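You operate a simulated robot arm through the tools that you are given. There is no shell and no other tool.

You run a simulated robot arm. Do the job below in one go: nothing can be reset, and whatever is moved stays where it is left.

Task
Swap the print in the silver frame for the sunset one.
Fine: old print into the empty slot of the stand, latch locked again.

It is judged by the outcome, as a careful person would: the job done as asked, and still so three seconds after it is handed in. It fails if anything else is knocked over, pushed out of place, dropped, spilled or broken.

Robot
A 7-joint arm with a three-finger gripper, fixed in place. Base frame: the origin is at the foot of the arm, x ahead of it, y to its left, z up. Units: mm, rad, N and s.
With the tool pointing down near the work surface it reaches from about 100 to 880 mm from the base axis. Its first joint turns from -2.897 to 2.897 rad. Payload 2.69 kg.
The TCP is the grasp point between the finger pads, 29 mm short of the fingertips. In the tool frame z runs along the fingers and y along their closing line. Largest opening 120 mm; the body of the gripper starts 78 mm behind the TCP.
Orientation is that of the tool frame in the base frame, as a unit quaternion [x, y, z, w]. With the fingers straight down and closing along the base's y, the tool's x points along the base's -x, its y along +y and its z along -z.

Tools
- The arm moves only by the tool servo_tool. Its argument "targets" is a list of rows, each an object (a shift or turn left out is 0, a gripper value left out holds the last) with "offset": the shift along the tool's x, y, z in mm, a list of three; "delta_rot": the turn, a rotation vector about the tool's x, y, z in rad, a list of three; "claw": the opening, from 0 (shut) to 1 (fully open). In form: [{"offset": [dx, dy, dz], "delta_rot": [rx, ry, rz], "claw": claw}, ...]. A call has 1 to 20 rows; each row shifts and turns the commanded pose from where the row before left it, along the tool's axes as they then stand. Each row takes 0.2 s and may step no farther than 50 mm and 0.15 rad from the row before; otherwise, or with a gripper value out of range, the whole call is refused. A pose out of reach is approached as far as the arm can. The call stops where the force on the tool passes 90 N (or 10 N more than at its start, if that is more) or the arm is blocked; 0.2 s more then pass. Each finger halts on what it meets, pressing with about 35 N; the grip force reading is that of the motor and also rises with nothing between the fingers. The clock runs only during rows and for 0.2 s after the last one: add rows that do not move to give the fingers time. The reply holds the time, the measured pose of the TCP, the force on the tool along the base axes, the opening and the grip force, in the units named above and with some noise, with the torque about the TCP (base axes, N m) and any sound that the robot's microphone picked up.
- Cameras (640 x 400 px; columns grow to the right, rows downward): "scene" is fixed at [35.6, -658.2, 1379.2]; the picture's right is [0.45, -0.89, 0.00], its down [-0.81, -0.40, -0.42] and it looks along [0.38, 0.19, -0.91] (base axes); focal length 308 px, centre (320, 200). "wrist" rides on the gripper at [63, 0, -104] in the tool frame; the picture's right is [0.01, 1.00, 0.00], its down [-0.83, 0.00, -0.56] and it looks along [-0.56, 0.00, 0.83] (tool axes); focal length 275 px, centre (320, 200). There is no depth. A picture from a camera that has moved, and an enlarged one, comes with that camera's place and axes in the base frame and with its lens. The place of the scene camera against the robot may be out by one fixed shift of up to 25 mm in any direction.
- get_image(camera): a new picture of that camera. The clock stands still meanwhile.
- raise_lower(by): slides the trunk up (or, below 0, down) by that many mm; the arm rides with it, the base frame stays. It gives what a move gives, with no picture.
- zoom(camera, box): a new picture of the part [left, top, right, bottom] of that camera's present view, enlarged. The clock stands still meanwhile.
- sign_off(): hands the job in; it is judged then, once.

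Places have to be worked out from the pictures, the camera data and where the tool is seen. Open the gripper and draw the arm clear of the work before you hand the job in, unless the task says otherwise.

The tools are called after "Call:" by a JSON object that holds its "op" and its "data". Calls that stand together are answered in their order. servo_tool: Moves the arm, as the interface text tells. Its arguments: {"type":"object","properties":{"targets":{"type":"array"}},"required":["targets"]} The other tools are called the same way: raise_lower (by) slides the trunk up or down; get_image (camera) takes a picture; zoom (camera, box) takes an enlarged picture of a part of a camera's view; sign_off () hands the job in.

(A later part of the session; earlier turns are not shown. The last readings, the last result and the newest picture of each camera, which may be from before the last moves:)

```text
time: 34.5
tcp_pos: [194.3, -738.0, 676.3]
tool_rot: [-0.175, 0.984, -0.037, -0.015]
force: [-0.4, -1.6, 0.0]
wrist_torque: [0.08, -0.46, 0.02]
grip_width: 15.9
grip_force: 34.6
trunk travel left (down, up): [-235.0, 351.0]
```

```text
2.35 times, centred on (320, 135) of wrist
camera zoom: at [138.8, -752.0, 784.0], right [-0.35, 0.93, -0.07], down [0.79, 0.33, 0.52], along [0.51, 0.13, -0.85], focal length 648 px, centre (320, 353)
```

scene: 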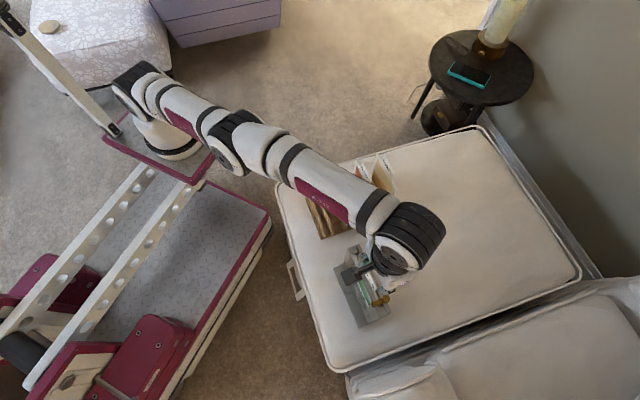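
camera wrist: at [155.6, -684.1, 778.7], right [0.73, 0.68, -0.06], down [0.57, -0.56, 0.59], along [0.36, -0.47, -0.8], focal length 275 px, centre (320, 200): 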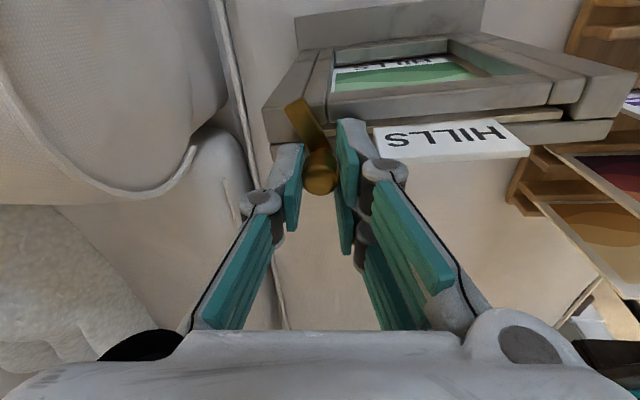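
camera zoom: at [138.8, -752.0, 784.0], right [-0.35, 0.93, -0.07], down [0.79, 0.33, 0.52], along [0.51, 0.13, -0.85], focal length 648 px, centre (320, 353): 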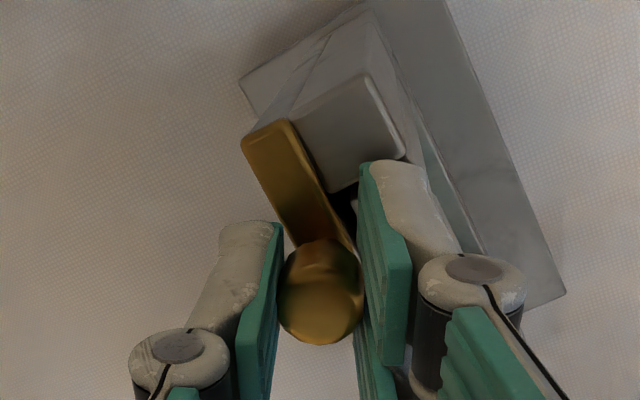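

The bar now lies along the rear rail, clear of the slot, with no stop felt. I release the knob, back straight out along the tool axis and look.

Call:
{"op": "servo_tool", "data": {"targets": [{"claw": 0.25}, {}, {"offset": [0, 0, -25]}, {"offset": [0, 0, -35]}, {"offset": [0, 0, -40]}, {}]}}

Call:
{"op": "get_image", "data": {"camera": "wrist"}}

Call:
{"op": "zoom", "data": {"camera": "wrist", "box": [220, 30, 440, 200]}}

```text
time: 36.0
tcp_pos: [197.3, -728.7, 777.4]
tool_rot: [-0.174, 0.984, -0.036, -0.015]
force: [0.2, 0.1, 0.1]
wrist_torque: [0.02, -0.01, 0.01]
grip_width: 29.7
grip_force: 0.0
trunk travel left (down, up): [-235.0, 351.0]
```

```text
taken
camera wrist: at [140.2, -742.1, 885.3], right [-0.35, 0.93, -0.07], down [0.79, 0.33, 0.52], along [0.51, 0.13, -0.85], focal length 275 px, centre (320, 200)
```

wrist: 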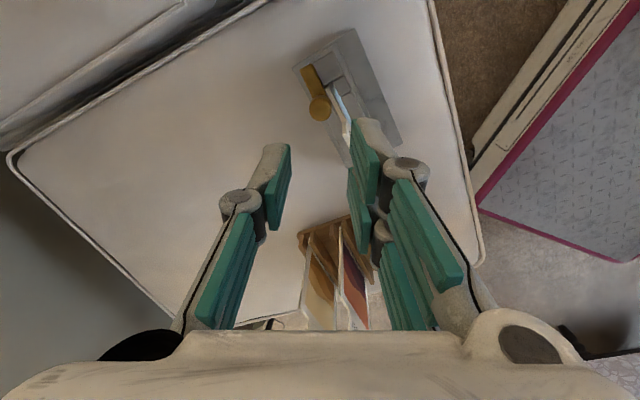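

```text
2.35 times, centred on (330, 115) of wrist
camera zoom: at [140.2, -742.1, 885.3], right [-0.35, 0.93, -0.07], down [0.79, 0.33, 0.52], along [0.51, 0.13, -0.85], focal length 648 px, centre (296, 400)
```

zoom: 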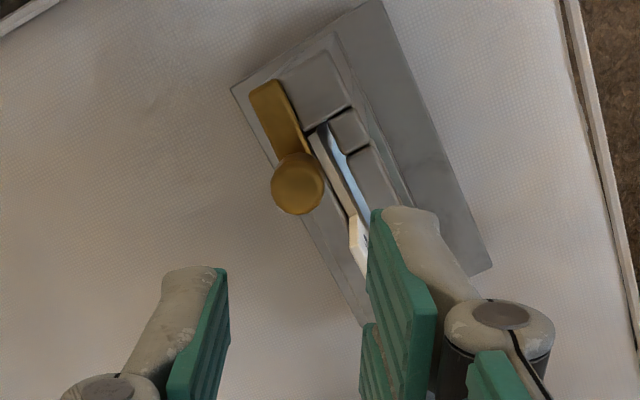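

The latch is open and the slot is clear. I remove the tilt, align the yaw with the frame (fingers closing across the print) and hover above the HILLS tab.

Call:
{"op": "servo_tool", "data": {"targets": [{"delta_rot": [-0.0679, -0.0426, 0]}, {"delta_rot": [0, 0, -0.1277]}, {"delta_rot": [0, 0, -0.1277]}, {"delta_rot": [0, 0, -0.1277]}, {"delta_rot": [0, 0, -0.1277], "claw": 0.4}, {"offset": [-23.6, 2.9, 0]}, {"offset": [-23.6, 2.8, 0]}, {}]}}

Call:
{"op": "get_image", "data": {"camera": "wrist"}}

Call:
{"op": "zoom", "data": {"camera": "wrist", "box": [260, 60, 380, 200]}}

```text
time: 37.8
tcp_pos: [225.0, -685.0, 775.2]
tool_rot: [-0.418, 0.908, 0.0, -0.001]
force: [0.0, 0.3, 0.5]
wrist_torque: [-0.01, -0.02, -0.02]
grip_width: 48.3
grip_force: 0.2
out of reach, approached as far as the arm can: row 1
trunk travel left (down, up): [-235.0, 351.0]
```

```text
taken
camera wrist: at [184.7, -733.8, 881.1], right [-0.76, 0.65, 0.0], down [0.54, 0.63, 0.56], along [0.36, 0.42, -0.83], focal length 275 px, centre (320, 200)
```

wrist: 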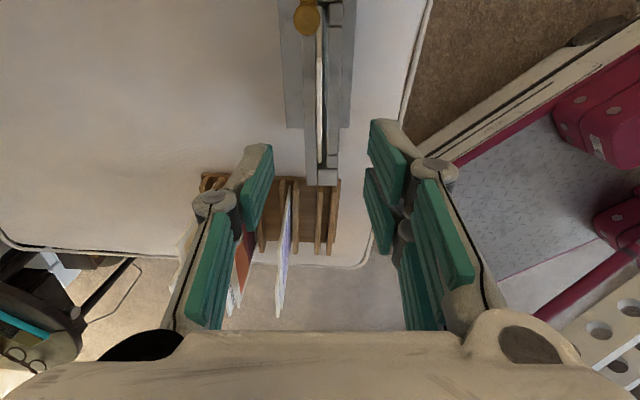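

```text
2.86 times, centred on (320, 130) of wrist
camera zoom: at [184.7, -733.8, 881.1], right [-0.76, 0.65, 0.0], down [0.54, 0.63, 0.56], along [0.36, 0.42, -0.83], focal length 786 px, centre (320, 400)
```

zoom: 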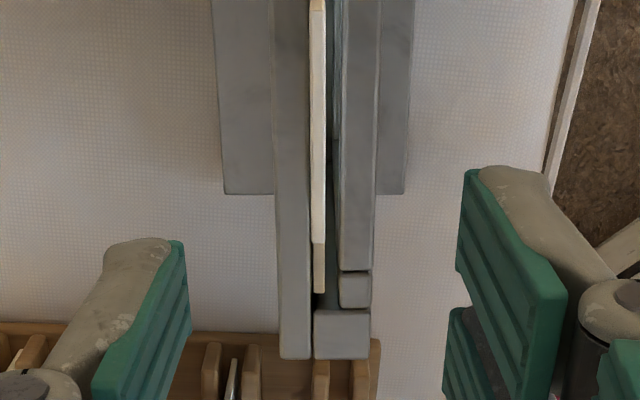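

Yaw is well aligned with the frame and the tab lies almost directly under the TCP line. I zoom on the tab to find its two ends along the slot.

Call:
{"op": "zoom", "data": {"camera": "wrist", "box": [270, 0, 370, 100]}}

Call:
{"op": "zoom", "data": {"camera": "wrist", "box": [290, 90, 350, 190]}}

```text
4.00 times, centred on (320, 50) of wrist
camera zoom: at [184.7, -733.8, 881.1], right [-0.76, 0.65, 0.0], down [0.54, 0.63, 0.56], along [0.36, 0.42, -0.83], focal length 1101 px, centre (320, 800)
```

zoom: 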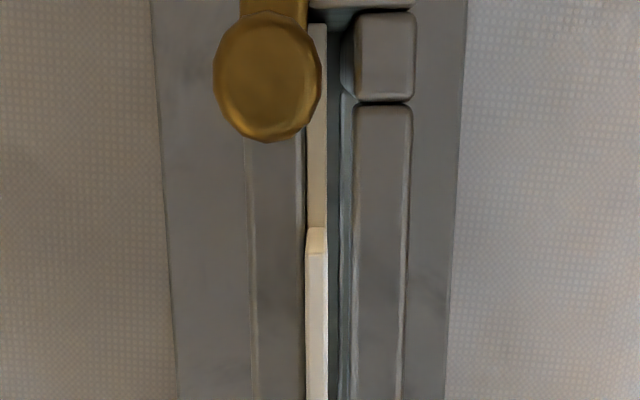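

```text
4.00 times, centred on (320, 140) of wrist
camera zoom: at [184.7, -733.8, 881.1], right [-0.76, 0.65, 0.0], down [0.54, 0.63, 0.56], along [0.36, 0.42, -0.83], focal length 1101 px, centre (320, 440)
```

zoom: 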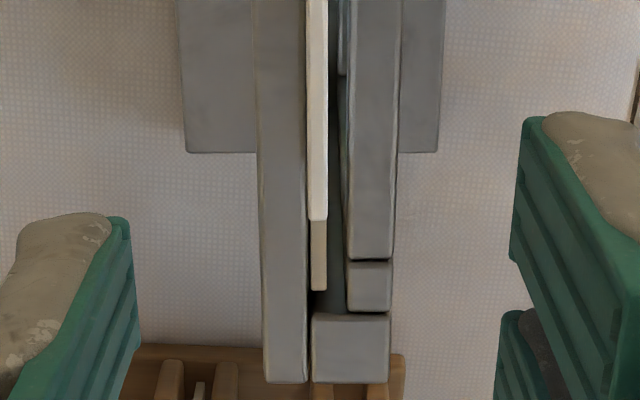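

The tab is centred laterally; its centre is ~5 mm toward the latch end from the TCP. I shift, narrow the fingers and descend to just above, then check.

Call:
{"op": "servo_tool", "data": {"targets": [{"offset": [5, -0.2, 0], "claw": 0.25}, {"offset": [0, 0, 35]}, {"offset": [0, 0, 35]}, {}]}}

Call:
{"op": "get_image", "data": {"camera": "wrist"}}

Call:
{"op": "zoom", "data": {"camera": "wrist", "box": [260, 60, 380, 220]}}

```text
time: 38.8
tcp_pos: [224.7, -687.4, 706.4]
tool_rot: [-0.418, 0.909, 0.0, 0.0]
force: [0.0, 0.1, -0.2]
wrist_torque: [0.02, 0.0, 0.02]
grip_width: 29.8
grip_force: 0.2
trunk travel left (down, up): [-235.0, 351.0]
```

```text
taken
camera wrist: at [183.0, -735.6, 811.2], right [-0.76, 0.65, 0.0], down [0.54, 0.63, 0.56], along [0.36, 0.42, -0.83], focal length 275 px, centre (320, 200)
```

wrist: 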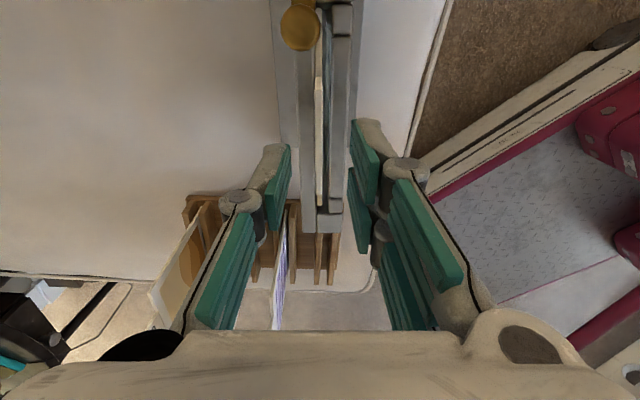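

```text
2.50 times, centred on (320, 140) of wrist
camera zoom: at [183.0, -735.6, 811.2], right [-0.76, 0.65, 0.0], down [0.54, 0.63, 0.56], along [0.36, 0.42, -0.83], focal length 688 px, centre (320, 350)
```

zoom: 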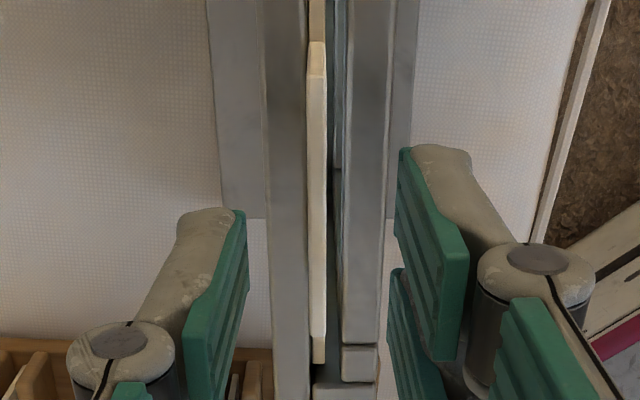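

Tab sits between the fingers, about 1 mm rear of their midline. I zoom once more on the tab ends before the final descent.

Call:
{"op": "zoom", "data": {"camera": "wrist", "box": [285, 60, 355, 130]}}

Call:
{"op": "zoom", "data": {"camera": "wrist", "box": [285, 150, 355, 220]}}

```text
5.71 times, centred on (320, 95) of wrist
camera zoom: at [183.0, -735.6, 811.2], right [-0.76, 0.65, 0.0], down [0.54, 0.63, 0.56], along [0.36, 0.42, -0.83], focal length 1573 px, centre (320, 800)
```

zoom: 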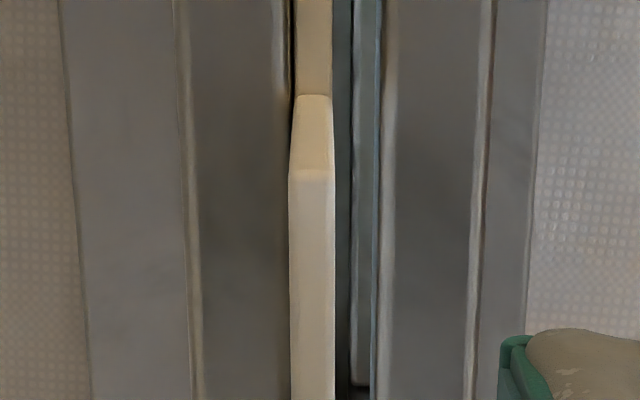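

```text
5.71 times, centred on (320, 185) of wrist
camera zoom: at [183.0, -735.6, 811.2], right [-0.76, 0.65, 0.0], down [0.54, 0.63, 0.56], along [0.36, 0.42, -0.83], focal length 1573 px, centre (320, 286)
```

zoom: 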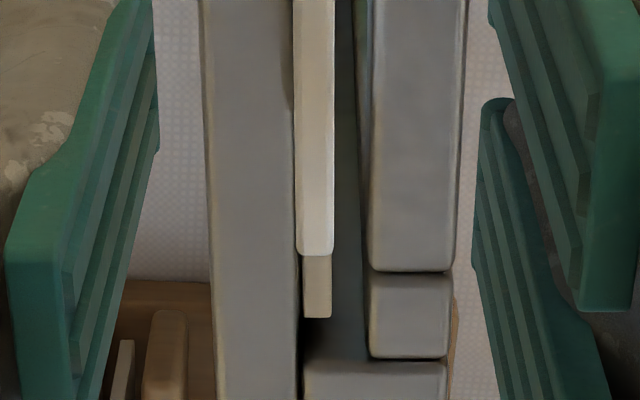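

Tab: 60 mm long, top z ≈ 672, card top ≈ 639, centre ~3 mm toward the latch end. I make the small correction, descend to z ≈ 674 (fingertips ≈ 645) and close on the tab.

Call:
{"op": "servo_tool", "data": {"targets": [{"offset": [2.9, -0.6, 0]}, {"offset": [0, 0, 16]}, {"offset": [0, 0, 16]}, {}]}}

Call:
{"op": "get_image", "data": {"camera": "wrist"}}

```text
time: 39.8
tcp_pos: [222.8, -691.8, 673.8]
tool_rot: [-0.418, 0.908, 0.0, 0.0]
force: [0.4, -0.1, 0.0]
wrist_torque: [-0.02, 0.0, -0.02]
grip_width: 30.1
grip_force: 0.1
trunk travel left (down, up): [-235.0, 351.0]
```

```text
taken
camera wrist: at [181.7, -739.5, 779.7], right [-0.76, 0.65, 0.0], down [0.54, 0.63, 0.56], along [0.36, 0.42, -0.83], focal length 275 px, centre (320, 200)
```

wrist: 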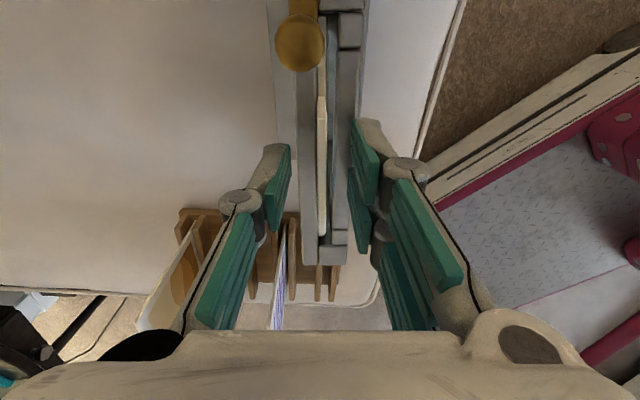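

Tab is centred between the fingers. I close on it.

Call:
{"op": "servo_tool", "data": {"targets": [{"claw": 0.1}, {"claw": 0.0}, {}, {}]}}

Call:
{"op": "get_image", "data": {"camera": "wrist"}}

```text
time: 40.8
tcp_pos: [222.4, -691.6, 674.7]
tool_rot: [-0.418, 0.908, 0.0, 0.0]
force: [-2.1, 1.4, -0.6]
wrist_torque: [0.07, 0.08, 0.12]
grip_width: 6.1
grip_force: 31.8
trunk travel left (down, up): [-235.0, 351.0]
```

```text
taken
camera wrist: at [181.6, -739.4, 779.7], right [-0.76, 0.65, 0.0], down [0.54, 0.63, 0.56], along [0.36, 0.42, -0.83], focal length 275 px, centre (320, 200)
```

wrist: 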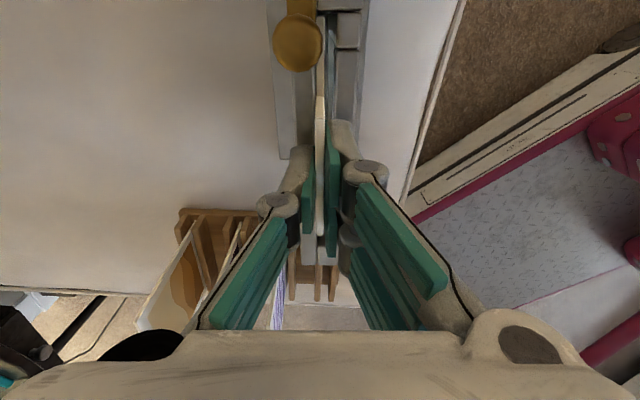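

The tab is held (width 6.1, ~32 N). I lift 12 mm slowly and check forces.

Call:
{"op": "servo_tool", "data": {"targets": [{"offset": [0, 0, -4]}, {"offset": [0, 0, -4]}, {"offset": [0, 0, -4]}, {}]}}

Call:
{"op": "get_image", "data": {"camera": "wrist"}}

```text
time: 41.8
tcp_pos: [222.0, -692.5, 684.9]
tool_rot: [-0.418, 0.908, 0.0, 0.0]
force: [0.2, -0.2, -7.4]
wrist_torque: [0.0, 0.02, 0.01]
grip_width: 5.9
grip_force: 31.9
trunk travel left (down, up): [-235.0, 351.0]
```

```text
taken
camera wrist: at [181.2, -740.2, 790.8], right [-0.76, 0.65, 0.0], down [0.54, 0.63, 0.56], along [0.36, 0.42, -0.83], focal length 275 px, centre (320, 200)
```

wrist: 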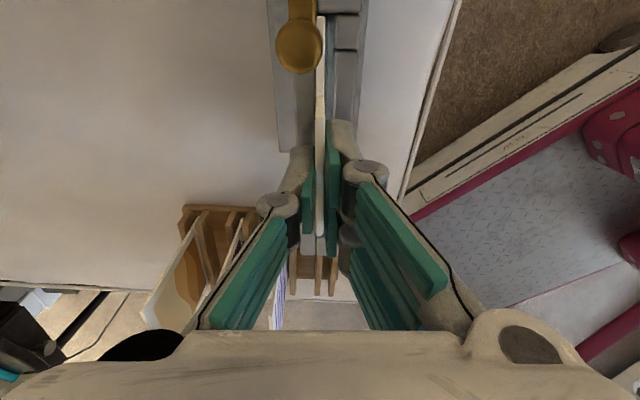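

The card is rising relative to the frame; vertical load 7.4 N. I lift another 16 mm to see whether that is just its weight.

Call:
{"op": "servo_tool", "data": {"targets": [{"offset": [0, 0, -8]}, {"offset": [0, 0, -8]}, {}, {}]}}

Call:
{"op": "zoom", "data": {"camera": "scene", "box": [320, 230, 440, 330]}}

```text
time: 42.8
tcp_pos: [221.9, -691.9, 703.0]
tool_rot: [-0.418, 0.909, 0.0, 0.0]
force: [-4.3, -2.6, 1.3]
wrist_torque: [-0.19, 0.25, -0.03]
grip_width: 6.0
grip_force: 31.9
trunk travel left (down, up): [-235.0, 351.0]
```

```text
4.00 times, centred on (380, 280) of scene
camera zoom: at [35.6, -658.2, 1379.2], right [0.45, -0.89, 0.0], down [-0.81, -0.4, -0.42], along [0.38, 0.19, -0.91], focal length 1233 px, centre (80, -120)
```

zoom: 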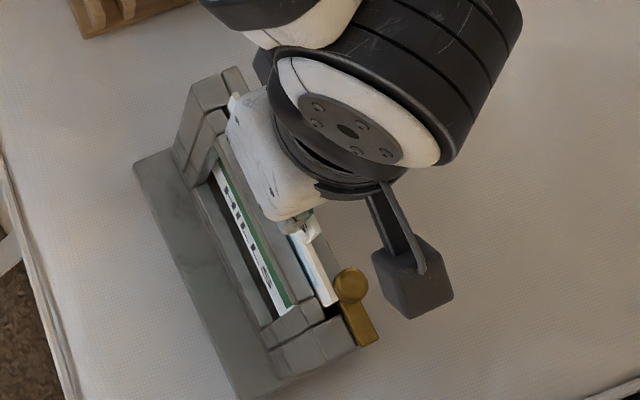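

Forces remain small. I continue lifting in moderate steps, watching the load.

Call:
{"op": "servo_tool", "data": {"targets": [{"offset": [0, 0, -15]}, {"offset": [0, 0, -15]}, {"offset": [0, 0, -15]}, {"offset": [0, 0, -15]}, {}, {}]}}

Call:
{"op": "get_image", "data": {"camera": "wrist"}}

```text
time: 44.1
tcp_pos: [220.1, -691.5, 762.1]
tool_rot: [-0.418, 0.908, 0.0, 0.001]
force: [-0.7, -0.9, 0.2]
wrist_torque: [-0.05, -0.02, -0.02]
grip_width: 6.1
grip_force: 32.3
trunk travel left (down, up): [-235.0, 351.0]
```

```text
taken
camera wrist: at [179.8, -740.5, 868.1], right [-0.76, 0.65, 0.0], down [0.54, 0.63, 0.56], along [0.36, 0.42, -0.83], focal length 275 px, centre (320, 200)
```

wrist: 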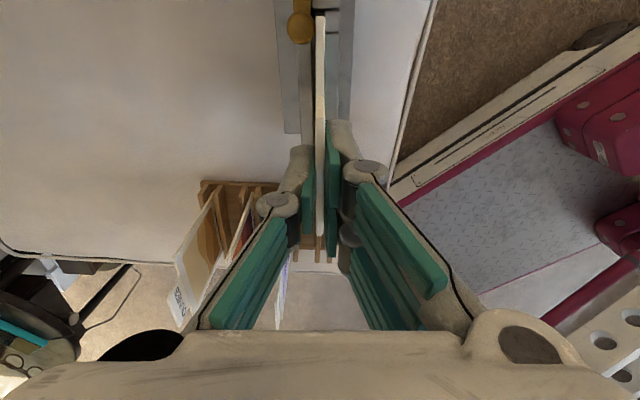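

Lifting is free and the frame is unmoved. I use the trunk for a purely vertical lift of the remaining 125 mm.

Call:
{"op": "raise_lower", "data": {"by": 125}}

Call:
{"op": "get_image", "data": {"camera": "wrist"}}

Call:
{"op": "get_image", "data": {"camera": "scene"}}

```text
time: 45.7
tcp_pos: [221.5, -691.3, 886.7]
tool_rot: [-0.417, 0.909, 0.0, 0.0]
force: [-0.6, 0.1, -0.4]
wrist_torque: [-0.02, 0.0, 0.01]
grip_width: 6.0
grip_force: 32.5
trunk travel left (down, up): [-360.0, 226.0]
```

```text
taken
camera wrist: at [180.6, -739.7, 991.9], right [-0.76, 0.65, 0.0], down [0.54, 0.63, 0.56], along [0.36, 0.42, -0.83], focal length 275 px, centre (320, 200)
```

wrist: 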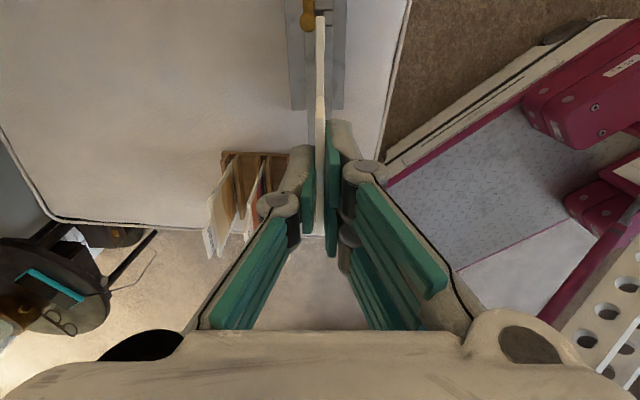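

```text
taken
```

scene: 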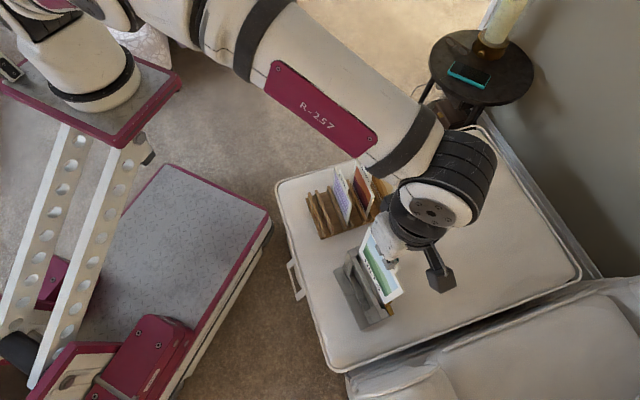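

The HILLS print appears fully out. I zoom to confirm its bottom edge is clear of the frame.

Call:
{"op": "zoom", "data": {"camera": "scene", "box": [300, 150, 460, 340]}}

```text
2.11 times, centred on (380, 245) of scene
camera zoom: at [35.6, -658.2, 1379.2], right [0.45, -0.89, 0.0], down [-0.81, -0.4, -0.42], along [0.38, 0.19, -0.91], focal length 649 px, centre (194, 105)
```

zoom: 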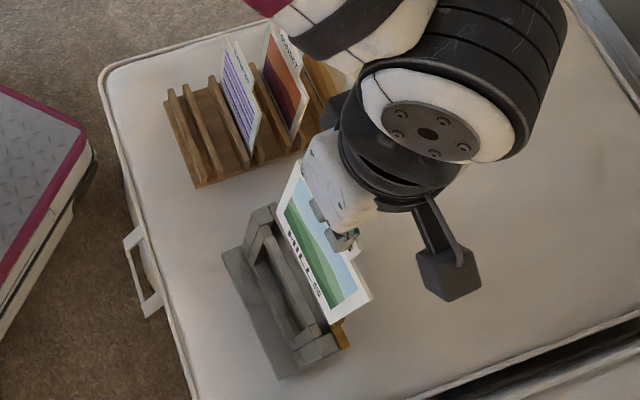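

The card is out and clear. I raise a further 30 mm for margin, then carry the card to above the empty slot (estimated centre ≈ (391,-491)), turning by the ~2.8° difference in heading.

Call:
{"op": "raise_lower", "data": {"by": 30}}

Call:
{"op": "servo_tool", "data": {"targets": [{"offset": [-15, 0.3, 0]}, {"offset": [-30, 0.3, 0]}, {"offset": [-30, 0.3, 0]}, {"offset": [-30, 0.3, 0]}, {"offset": [-30, 0.3, 0]}, {"offset": [-30, 0.3, 0]}, {"offset": [-30, 0.3, 0]}, {"offset": [-30, 0.3, 0]}, {"offset": [-25, 0.3, 0]}, {"offset": [-12, 0, 0]}, {"delta_rot": [0, 0, 0.049]}, {}, {}]}}

Call:
{"op": "get_image", "data": {"camera": "wrist"}}

Call:
{"op": "zoom", "data": {"camera": "wrist", "box": [220, 0, 420, 125]}}

```text
time: 46.4
tcp_pos: [220.6, -691.3, 916.0]
tool_rot: [-0.417, 0.909, 0.001, 0.0]
force: [0.1, -0.1, -0.8]
wrist_torque: [-0.03, -0.01, -0.01]
grip_width: 5.7
grip_force: 32.3
trunk travel left (down, up): [-390.0, 196.0]
```

```text
time: 49.2
tcp_pos: [388.5, -489.4, 916.8]
tool_rot: [-0.396, 0.918, 0.0, 0.0]
force: [0.0, -0.5, -0.5]
wrist_torque: [-0.04, -0.01, -0.01]
grip_width: 6.4
grip_force: 32.0
trunk travel left (down, up): [-390.0, 196.0]
```

```text
taken
camera wrist: at [346.1, -536.3, 1022.7], right [-0.73, 0.68, 0.0], down [0.57, 0.61, 0.56], along [0.38, 0.41, -0.83], focal length 275 px, centre (320, 200)
```

wrist: 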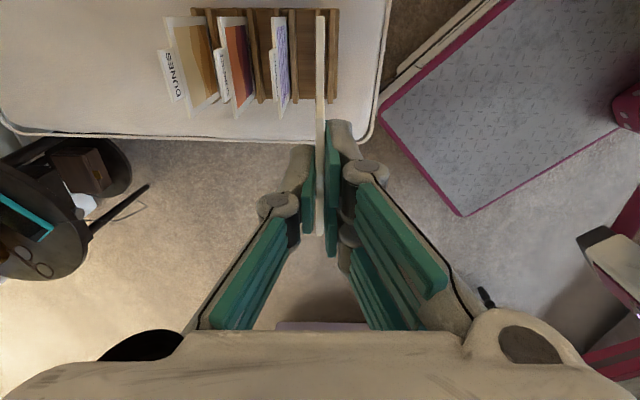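

```text
3.20 times, centred on (320, 62) of wrist
camera zoom: at [346.1, -536.3, 1022.7], right [-0.73, 0.68, 0.0], down [0.57, 0.61, 0.56], along [0.38, 0.41, -0.83], focal length 881 px, centre (320, 640)
```

zoom: 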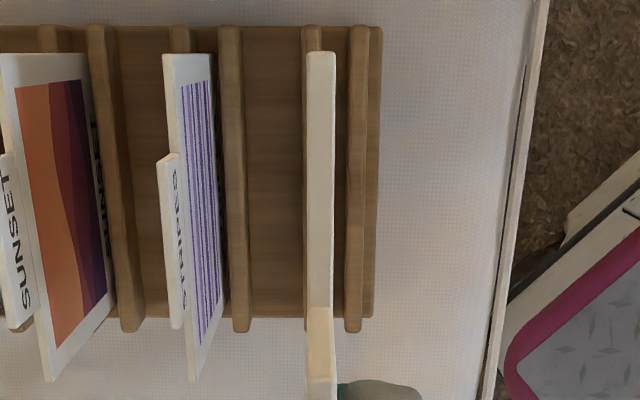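

Great view: the held card is above the stand, with the empty slot's dividers just to its right (~7 mm offset). I zoom further for precise lateral and heading errors.

Call:
{"op": "zoom", "data": {"camera": "wrist", "box": [305, 0, 345, 60]}}

Call:
{"op": "zoom", "data": {"camera": "wrist", "box": [305, 60, 345, 115]}}

Call:
{"op": "zoom", "data": {"camera": "wrist", "box": [240, 0, 310, 110]}}

```text
6.67 times, centred on (325, 30) of wrist
camera zoom: at [346.1, -536.3, 1022.7], right [-0.73, 0.68, 0.0], down [0.57, 0.61, 0.56], along [0.38, 0.41, -0.83], focal length 1835 px, centre (287, 1333)
```

zoom: 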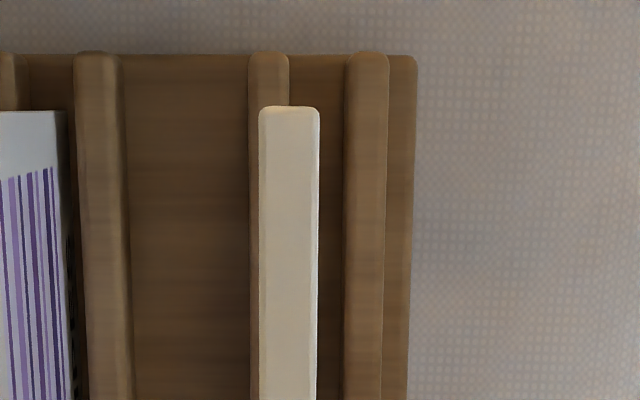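

```text
7.27 times, centred on (325, 88) of wrist
camera zoom: at [346.1, -536.3, 1022.7], right [-0.73, 0.68, 0.0], down [0.57, 0.61, 0.56], along [0.38, 0.41, -0.83], focal length 2002 px, centre (284, 1018)
```

zoom: 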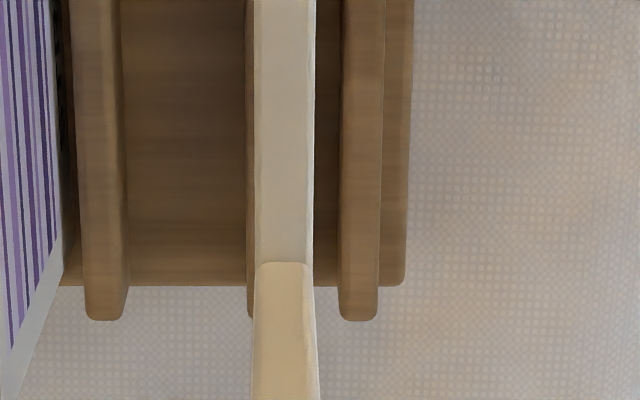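

```text
3.64 times, centred on (275, 55) of wrist
camera zoom: at [346.1, -536.3, 1022.7], right [-0.73, 0.68, 0.0], down [0.57, 0.61, 0.56], along [0.38, 0.41, -0.83], focal length 1001 px, centre (484, 727)
```

zoom: 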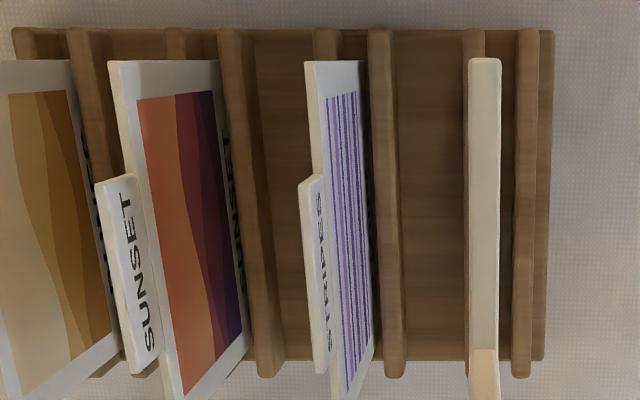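

The slot centre is +7.0 mm to the front of the held card, heading aligned within ~0.3°, and the card is centred lengthwise. I shift and lower partway, then verify.

Call:
{"op": "servo_tool", "data": {"targets": [{"offset": [0, 7.0, 0]}, {"offset": [0, 0, 30]}, {"offset": [0, 0, 30]}, {"offset": [0, 0, 30]}, {"offset": [0, 0, 30]}, {"offset": [0, 0, 30]}, {"offset": [0, 0, 20]}, {}]}}

Call:
{"op": "get_image", "data": {"camera": "wrist"}}

Call:
{"op": "zoom", "data": {"camera": "wrist", "box": [260, 0, 380, 75]}}

Call:
{"op": "zoom", "data": {"camera": "scene", "box": [290, 140, 430, 260]}}

```text
time: 51.0
tcp_pos: [384.4, -484.6, 746.9]
tool_rot: [-0.396, 0.918, -0.001, 0.0]
force: [-0.1, -0.5, -0.6]
wrist_torque: [0.01, 0.03, -0.01]
grip_width: 5.9
grip_force: 32.3
trunk travel left (down, up): [-390.0, 196.0]
```

```text
taken
camera wrist: at [342.3, -531.1, 852.5], right [-0.73, 0.68, 0.0], down [0.57, 0.61, 0.56], along [0.38, 0.41, -0.83], focal length 275 px, centre (320, 200)
```

wrist: 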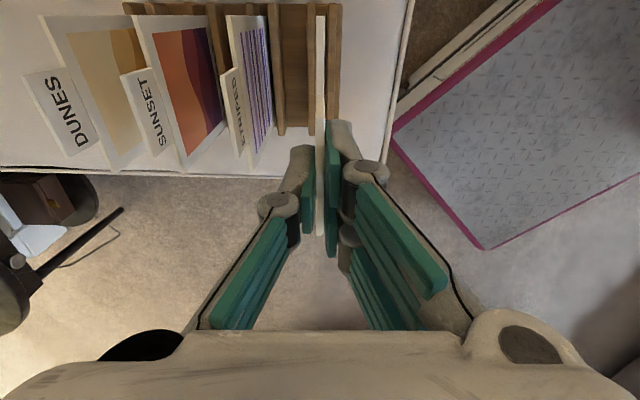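

```text
5.33 times, centred on (320, 38) of wrist
camera zoom: at [342.3, -531.1, 852.5], right [-0.73, 0.68, 0.0], down [0.57, 0.61, 0.56], along [0.38, 0.41, -0.83], focal length 1468 px, centre (320, 1067)
```

zoom: 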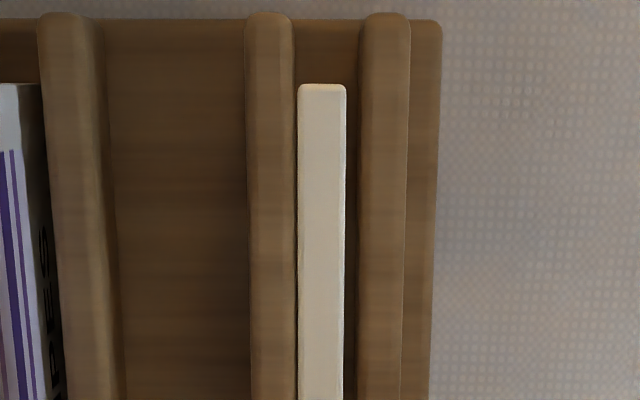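

```text
3.33 times, centred on (360, 200) of scene
camera zoom: at [35.6, -658.2, 1379.2], right [0.45, -0.89, 0.0], down [-0.81, -0.4, -0.42], along [0.38, 0.19, -0.91], focal length 1027 px, centre (187, 200)
```

zoom: 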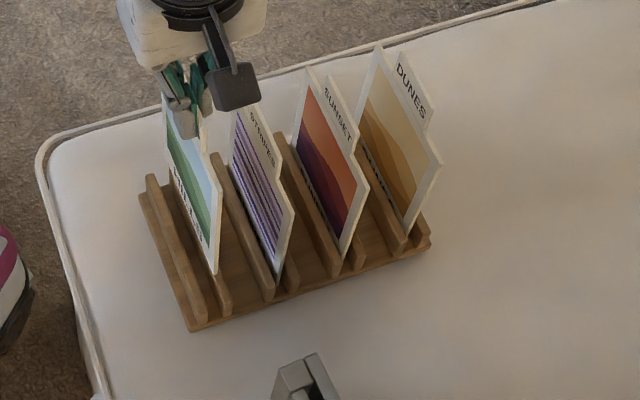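

Alignment is good; slot centre is ~1.2 mm further front. I correct and lower into the slot, slowly near the bottom.

Call:
{"op": "servo_tool", "data": {"targets": [{"offset": [0, 1.2, 0]}, {"offset": [0, 0, 15]}, {"offset": [0, 0, 15]}, {"offset": [0, 0, 15]}, {"offset": [0, 0, 10]}, {}]}}

Call:
{"op": "zoom", "data": {"camera": "wrist", "box": [260, 0, 380, 75]}}

Call:
{"op": "zoom", "data": {"camera": "scene", "box": [290, 140, 430, 260]}}

```text
time: 52.4
tcp_pos: [383.6, -484.6, 692.7]
tool_rot: [-0.396, 0.918, 0.0, 0.0]
force: [-0.7, -0.5, -1.2]
wrist_torque: [-0.02, -0.02, 0.01]
grip_width: 6.0
grip_force: 32.0
trunk travel left (down, up): [-390.0, 196.0]
```

```text
5.33 times, centred on (320, 38) of wrist
camera zoom: at [341.2, -530.8, 797.5], right [-0.73, 0.68, 0.0], down [0.57, 0.61, 0.56], along [0.38, 0.41, -0.83], focal length 1468 px, centre (320, 1067)
```

zoom: 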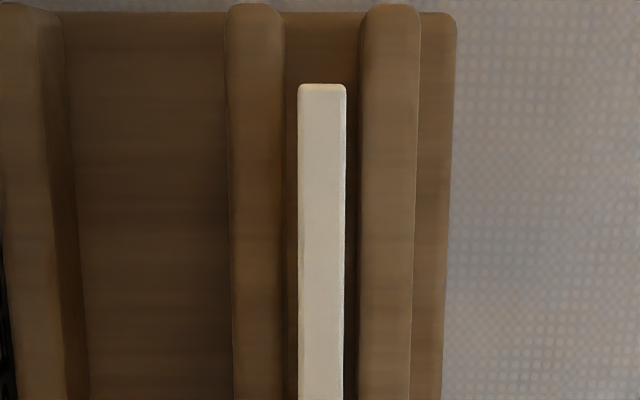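

```text
3.33 times, centred on (360, 200) of scene
camera zoom: at [35.6, -658.2, 1379.2], right [0.45, -0.89, 0.0], down [-0.81, -0.4, -0.42], along [0.38, 0.19, -0.91], focal length 1027 px, centre (187, 200)
```

zoom: 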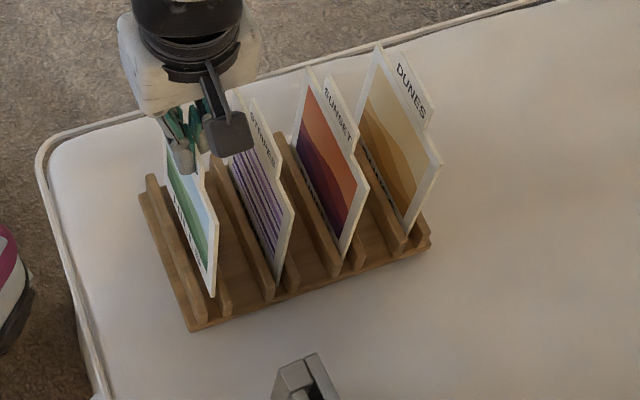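

Aligned with the slot. I keep lowering in 4 mm steps to z ≈ 667, then check for contact.

Call:
{"op": "servo_tool", "data": {"targets": [{"offset": [0, 0, 5]}, {"offset": [0, 0, 5]}, {"offset": [0, 0, 4]}, {"offset": [0, 0, 4]}, {"offset": [0, 0, 4]}, {"offset": [0, 0, 4]}, {}]}}

Call:
{"op": "servo_tool", "data": {"targets": [{"offset": [0, 0, 2]}, {"offset": [0, 0, 2]}, {}]}}

```text
time: 54.0
tcp_pos: [384.3, -484.1, 665.0]
tool_rot: [-0.396, 0.918, 0.0, 0.001]
force: [-0.6, 0.0, 0.0]
wrist_torque: [0.01, 0.01, 0.01]
grip_width: 5.8
grip_force: 32.3
trunk travel left (down, up): [-390.0, 196.0]
```

```text
time: 54.8
tcp_pos: [383.2, -486.2, 661.8]
tool_rot: [-0.396, 0.918, -0.001, 0.0]
force: [-0.5, 0.1, 0.0]
wrist_torque: [0.04, 0.04, -0.03]
grip_width: 6.3
grip_force: 31.8
trunk travel left (down, up): [-390.0, 196.0]
```

No contact yet; continuing in 2 mm steps.

Call:
{"op": "servo_tool", "data": {"targets": [{"offset": [0, 0, 1.5]}, {"offset": [0, 0, 1.5]}, {}]}}

Call:
{"op": "zoom", "data": {"camera": "scene", "box": [300, 150, 400, 250]}}

```text
time: 55.6
tcp_pos: [384.6, -485.3, 658.0]
tool_rot: [-0.396, 0.918, -0.001, 0.0]
force: [-0.8, -0.4, -0.5]
wrist_torque: [0.01, 0.0, -0.01]
grip_width: 6.2
grip_force: 32.1
trunk travel left (down, up): [-390.0, 196.0]
```

```text
4.00 times, centred on (350, 200) of scene
camera zoom: at [35.6, -658.2, 1379.2], right [0.45, -0.89, 0.0], down [-0.81, -0.4, -0.42], along [0.38, 0.19, -0.91], focal length 1233 px, centre (200, 200)
```

zoom: 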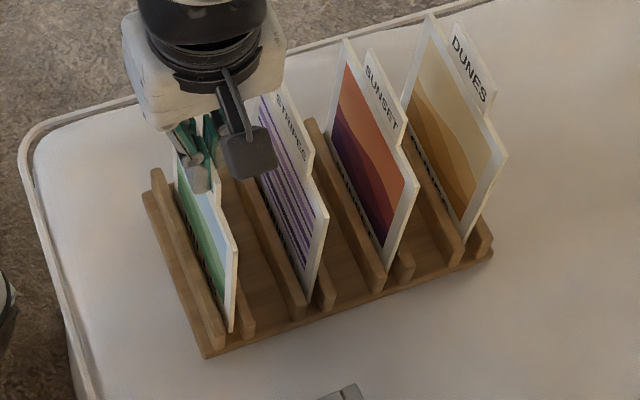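

The card's bottom corner is now nearly level with the others'. I go down a further few mm checking force.

Call:
{"op": "servo_tool", "data": {"targets": [{"offset": [0, 0, 1]}, {"offset": [0, 0, 1]}, {}]}}

Call:
{"op": "servo_tool", "data": {"targets": [{"offset": [0, 0, 1]}, {"offset": [0, 0, 1]}, {}]}}

```text
time: 56.4
tcp_pos: [384.2, -486.7, 657.9]
tool_rot: [-0.395, 0.919, -0.001, -0.001]
force: [1.4, 2.4, 29.3]
wrist_torque: [0.34, -0.25, 0.0]
grip_width: 6.2
grip_force: 32.6
trunk travel left (down, up): [-390.0, 196.0]
```

```text
time: 57.2
tcp_pos: [383.2, -486.4, 655.3]
tool_rot: [-0.395, 0.918, -0.002, 0.0]
force: [1.2, 1.1, 40.7]
wrist_torque: [-0.02, 0.02, 0.06]
grip_width: 6.2
grip_force: 32.4
trunk travel left (down, up): [-390.0, 196.0]
```

Seated (contact force ~30–40 N at TCP z ≈ 657). I relieve the pressure, open the fingers a little, and withdraw straight up.

Call:
{"op": "servo_tool", "data": {"targets": [{"offset": [0, 0, -2]}, {}, {"claw": 0.08}, {"claw": 0.16}, {}, {"offset": [0, 0, -15]}, {"offset": [0, 0, -25]}, {"offset": [0, 0, -40]}, {"offset": [0, 0, -40]}, {}]}}

Call:
{"op": "get_image", "data": {"camera": "wrist"}}

Call:
{"op": "zoom", "data": {"camera": "scene", "box": [290, 140, 430, 260]}}

```text
time: 59.4
tcp_pos: [384.1, -485.1, 780.2]
tool_rot: [-0.395, 0.918, -0.001, 0.0]
force: [0.4, 0.7, 0.1]
wrist_torque: [-0.01, 0.0, 0.02]
grip_width: 19.2
grip_force: 0.0
trunk travel left (down, up): [-390.0, 196.0]
```

```text
taken
camera wrist: at [341.0, -531.0, 885.3], right [-0.73, 0.68, 0.0], down [0.57, 0.61, 0.56], along [0.38, 0.41, -0.83], focal length 275 px, centre (320, 200)
```

wrist: 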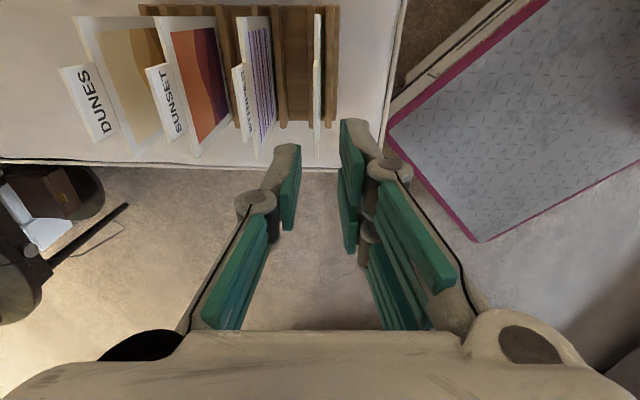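

```text
3.33 times, centred on (360, 200) of scene
camera zoom: at [35.6, -658.2, 1379.2], right [0.45, -0.89, 0.0], down [-0.81, -0.4, -0.42], along [0.38, 0.19, -0.91], focal length 1027 px, centre (187, 200)
```

zoom: 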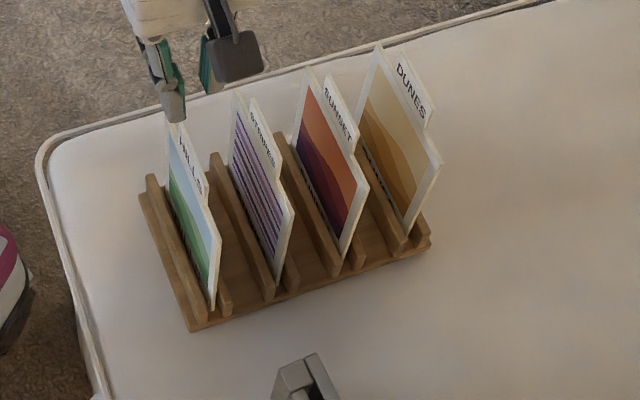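

HILLS stands properly in the formerly empty slot. Now I move two pitches (~124 mm) to above the SUNSET card, fingers open modestly.

Call:
{"op": "servo_tool", "data": {"targets": [{"offset": [0, -31, 0], "claw": 0.3}, {"offset": [0, -31, 0]}, {"offset": [0, -31, 0]}, {"offset": [0, -31, 0]}, {}]}}

Call:
{"op": "get_image", "data": {"camera": "wrist"}}

Call:
{"op": "zoom", "data": {"camera": "wrist", "box": [280, 0, 360, 70]}}

Call:
{"op": "zoom", "data": {"camera": "wrist", "box": [280, 70, 360, 170]}}

```text
time: 60.6
tcp_pos: [474.1, -571.2, 776.2]
tool_rot: [-0.396, 0.918, 0.0, 0.0]
force: [0.2, -0.1, 0.4]
wrist_torque: [-0.01, 0.0, -0.03]
grip_width: 35.8
grip_force: 0.1
trunk travel left (down, up): [-390.0, 196.0]
```

```text
taken
camera wrist: at [431.8, -616.7, 882.6], right [-0.73, 0.68, 0.0], down [0.57, 0.61, 0.56], along [0.38, 0.41, -0.83], focal length 275 px, centre (320, 200)
```

wrist: 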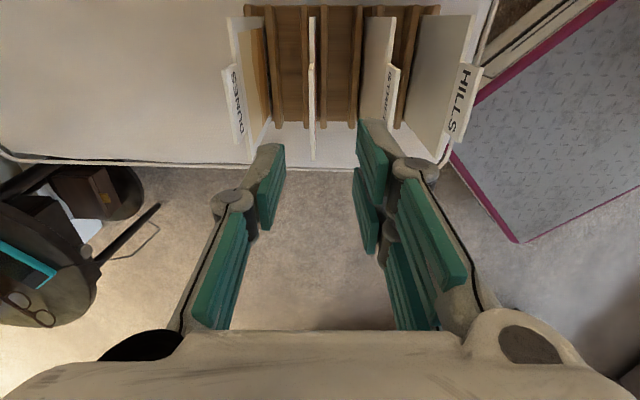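

```text
5.71 times, centred on (320, 35) of wrist
camera zoom: at [431.8, -616.7, 882.6], right [-0.73, 0.68, 0.0], down [0.57, 0.61, 0.56], along [0.38, 0.41, -0.83], focal length 1573 px, centre (320, 1143)
```

zoom: 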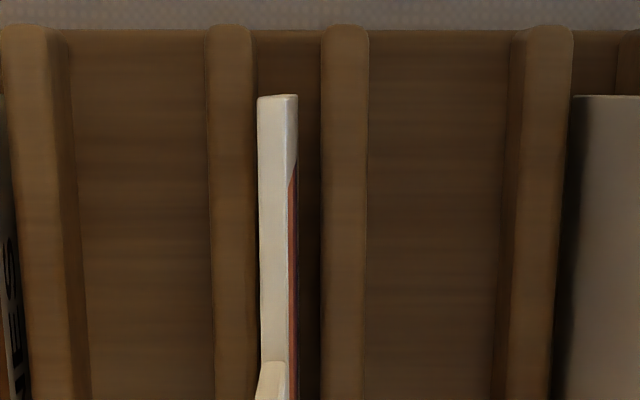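

```text
4.00 times, centred on (320, 120) of wrist
camera zoom: at [431.8, -616.7, 882.6], right [-0.73, 0.68, 0.0], down [0.57, 0.61, 0.56], along [0.38, 0.41, -0.83], focal length 1101 px, centre (320, 520)
```

zoom: 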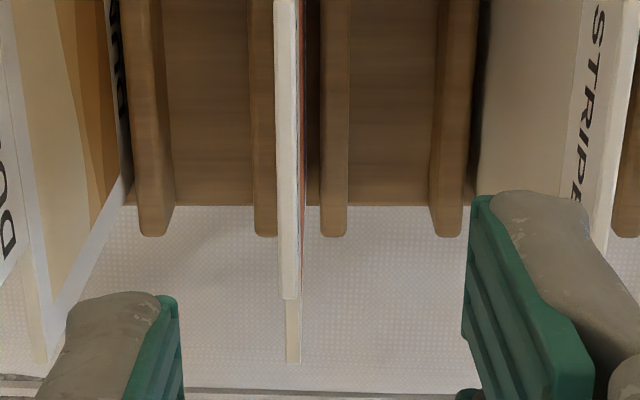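

The SUNSET card is 6.3 mm toward the rear and ~1.5 mm further along. I correct and descend to z ≈ 690 to repeat the same end-measurement I made for HILLS.

Call:
{"op": "servo_tool", "data": {"targets": [{"offset": [-1.5, -6.3, 0]}, {"offset": [0, 0, 30]}, {"offset": [0, 0, 30]}, {"offset": [0, 0, 26]}, {}]}}

Call:
{"op": "get_image", "data": {"camera": "wrist"}}

Call:
{"op": "zoom", "data": {"camera": "wrist", "box": [285, 60, 355, 130]}}

Call:
{"op": "zoom", "data": {"camera": "wrist", "box": [285, 150, 355, 220]}}

```text
time: 61.8
tcp_pos: [478.1, -575.6, 692.3]
tool_rot: [-0.395, 0.919, 0.0, -0.001]
force: [0.0, 0.3, 0.3]
wrist_torque: [0.0, 0.02, -0.02]
grip_width: 36.0
grip_force: 0.0
trunk travel left (down, up): [-390.0, 196.0]
```

```text
taken
camera wrist: at [435.6, -620.6, 797.1], right [-0.73, 0.68, 0.0], down [0.57, 0.61, 0.56], along [0.38, 0.41, -0.83], focal length 275 px, centre (320, 200)
```

wrist: 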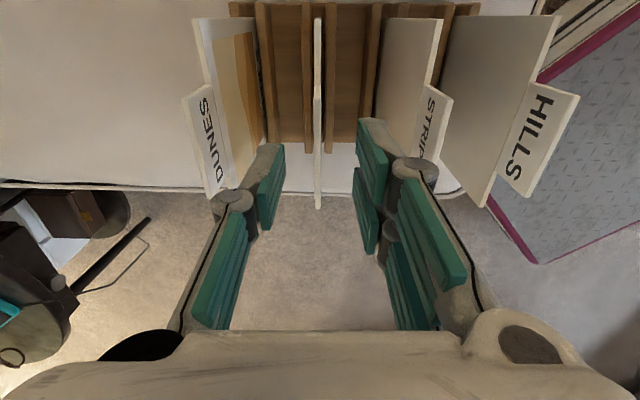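

```text
5.71 times, centred on (320, 95) of wrist
camera zoom: at [435.6, -620.6, 797.1], right [-0.73, 0.68, 0.0], down [0.57, 0.61, 0.56], along [0.38, 0.41, -0.83], focal length 1573 px, centre (320, 800)
```

zoom: 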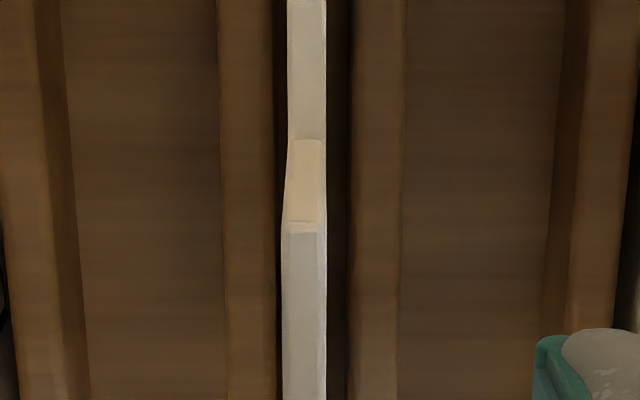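

```text
5.71 times, centred on (320, 185) of wrist
camera zoom: at [435.6, -620.6, 797.1], right [-0.73, 0.68, 0.0], down [0.57, 0.61, 0.56], along [0.38, 0.41, -0.83], focal length 1573 px, centre (320, 286)
```

zoom: 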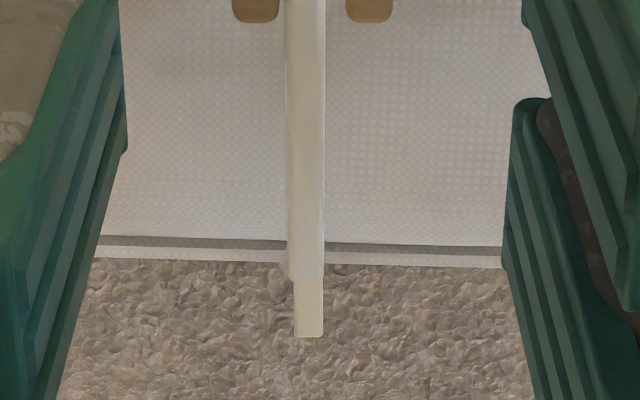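

Same measurement: tab top z ≈ 655, centre 2.3 mm further along and 1.3 mm to the rear. I correct and descend to z ≈ 658, matching the HILLS grip height, and close.

Call:
{"op": "servo_tool", "data": {"targets": [{"offset": [-2.3, -1.3, 0]}, {"offset": [0, 0, 17]}, {"offset": [0, 0, 17.5]}, {}]}}

Call:
{"op": "get_image", "data": {"camera": "wrist"}}

```text
time: 62.8
tcp_pos: [481.2, -573.5, 656.5]
tool_rot: [-0.395, 0.919, 0.0, -0.001]
force: [-0.6, 0.3, -0.1]
wrist_torque: [0.0, -0.03, 0.0]
grip_width: 36.0
grip_force: 0.0
trunk travel left (down, up): [-390.0, 196.0]
```

```text
taken
camera wrist: at [438.3, -619.0, 762.8], right [-0.73, 0.68, 0.0], down [0.57, 0.61, 0.56], along [0.38, 0.41, -0.83], focal length 275 px, centre (320, 200)
```

wrist: 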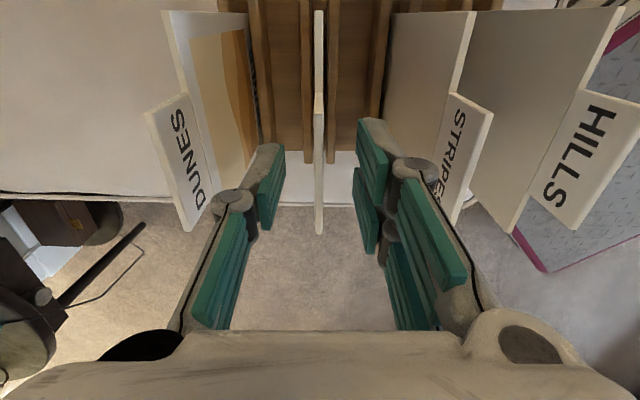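

The card is centred between the fingers; closing.

Call:
{"op": "servo_tool", "data": {"targets": [{"claw": 0.15}, {"claw": 0.0}, {}, {}]}}

Call:
{"op": "zoom", "data": {"camera": "wrist", "box": [260, 0, 380, 250]}}

```text
time: 63.8
tcp_pos: [480.8, -573.9, 658.1]
tool_rot: [-0.395, 0.918, -0.001, 0.0]
force: [0.2, 0.6, 0.0]
wrist_torque: [-0.01, 0.01, -0.01]
grip_width: 5.8
grip_force: 32.0
trunk travel left (down, up): [-390.0, 196.0]
```

```text
1.60 times, centred on (320, 125) of wrist
camera zoom: at [438.3, -618.9, 762.9], right [-0.73, 0.68, 0.0], down [0.57, 0.61, 0.56], along [0.38, 0.41, -0.83], focal length 440 px, centre (320, 320)
```

zoom: 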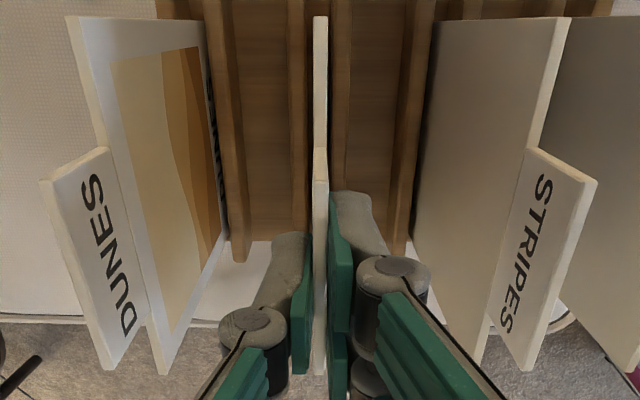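

SUNSET is gripped (width 5.8). I lift it gently straight out of its slot.

Call:
{"op": "servo_tool", "data": {"targets": [{"offset": [0, 0, -5]}, {"offset": [0, 0, -10]}, {"offset": [0, 0, -15]}, {"offset": [0, 0, -15]}, {"offset": [0, 0, -15]}, {}]}}

Call:
{"op": "get_image", "data": {"camera": "wrist"}}

```text
time: 65.2
tcp_pos: [482.2, -573.2, 716.9]
tool_rot: [-0.395, 0.919, 0.0, 0.0]
force: [0.7, -0.4, -0.5]
wrist_torque: [-0.03, 0.01, 0.0]
grip_width: 5.9
grip_force: 31.9
trunk travel left (down, up): [-390.0, 196.0]
```

```text
taken
camera wrist: at [439.5, -619.1, 822.3], right [-0.73, 0.68, 0.0], down [0.57, 0.61, 0.56], along [0.38, 0.41, -0.83], focal length 275 px, centre (320, 200)
```

wrist: 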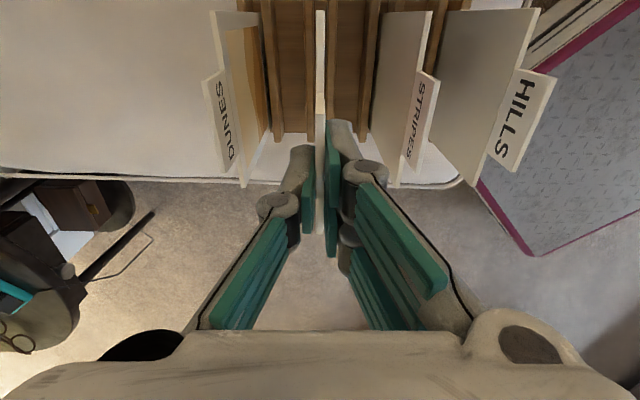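

Free and following the gripper. I raise the remaining 200 mm, then carry it over to hover above the frame at the recorded extraction pose (221.5,-691.3), turning back 0.049 rad.

Call:
{"op": "servo_tool", "data": {"targets": [{"offset": [0, 0, -25]}, {"offset": [0, 0, -30]}, {"offset": [0, 0, -30]}, {"offset": [0, 0, -30]}, {"offset": [0, 0, -30]}, {"offset": [0, 0, -30]}, {"offset": [0, 0, -25]}, {}]}}

```text
time: 67.0
tcp_pos: [481.3, -573.9, 916.7]
tool_rot: [-0.396, 0.918, -0.001, 0.0]
force: [0.0, -1.1, -1.5]
wrist_torque: [-0.01, -0.01, 0.0]
grip_width: 6.1
grip_force: 31.9
trunk travel left (down, up): [-390.0, 196.0]
```

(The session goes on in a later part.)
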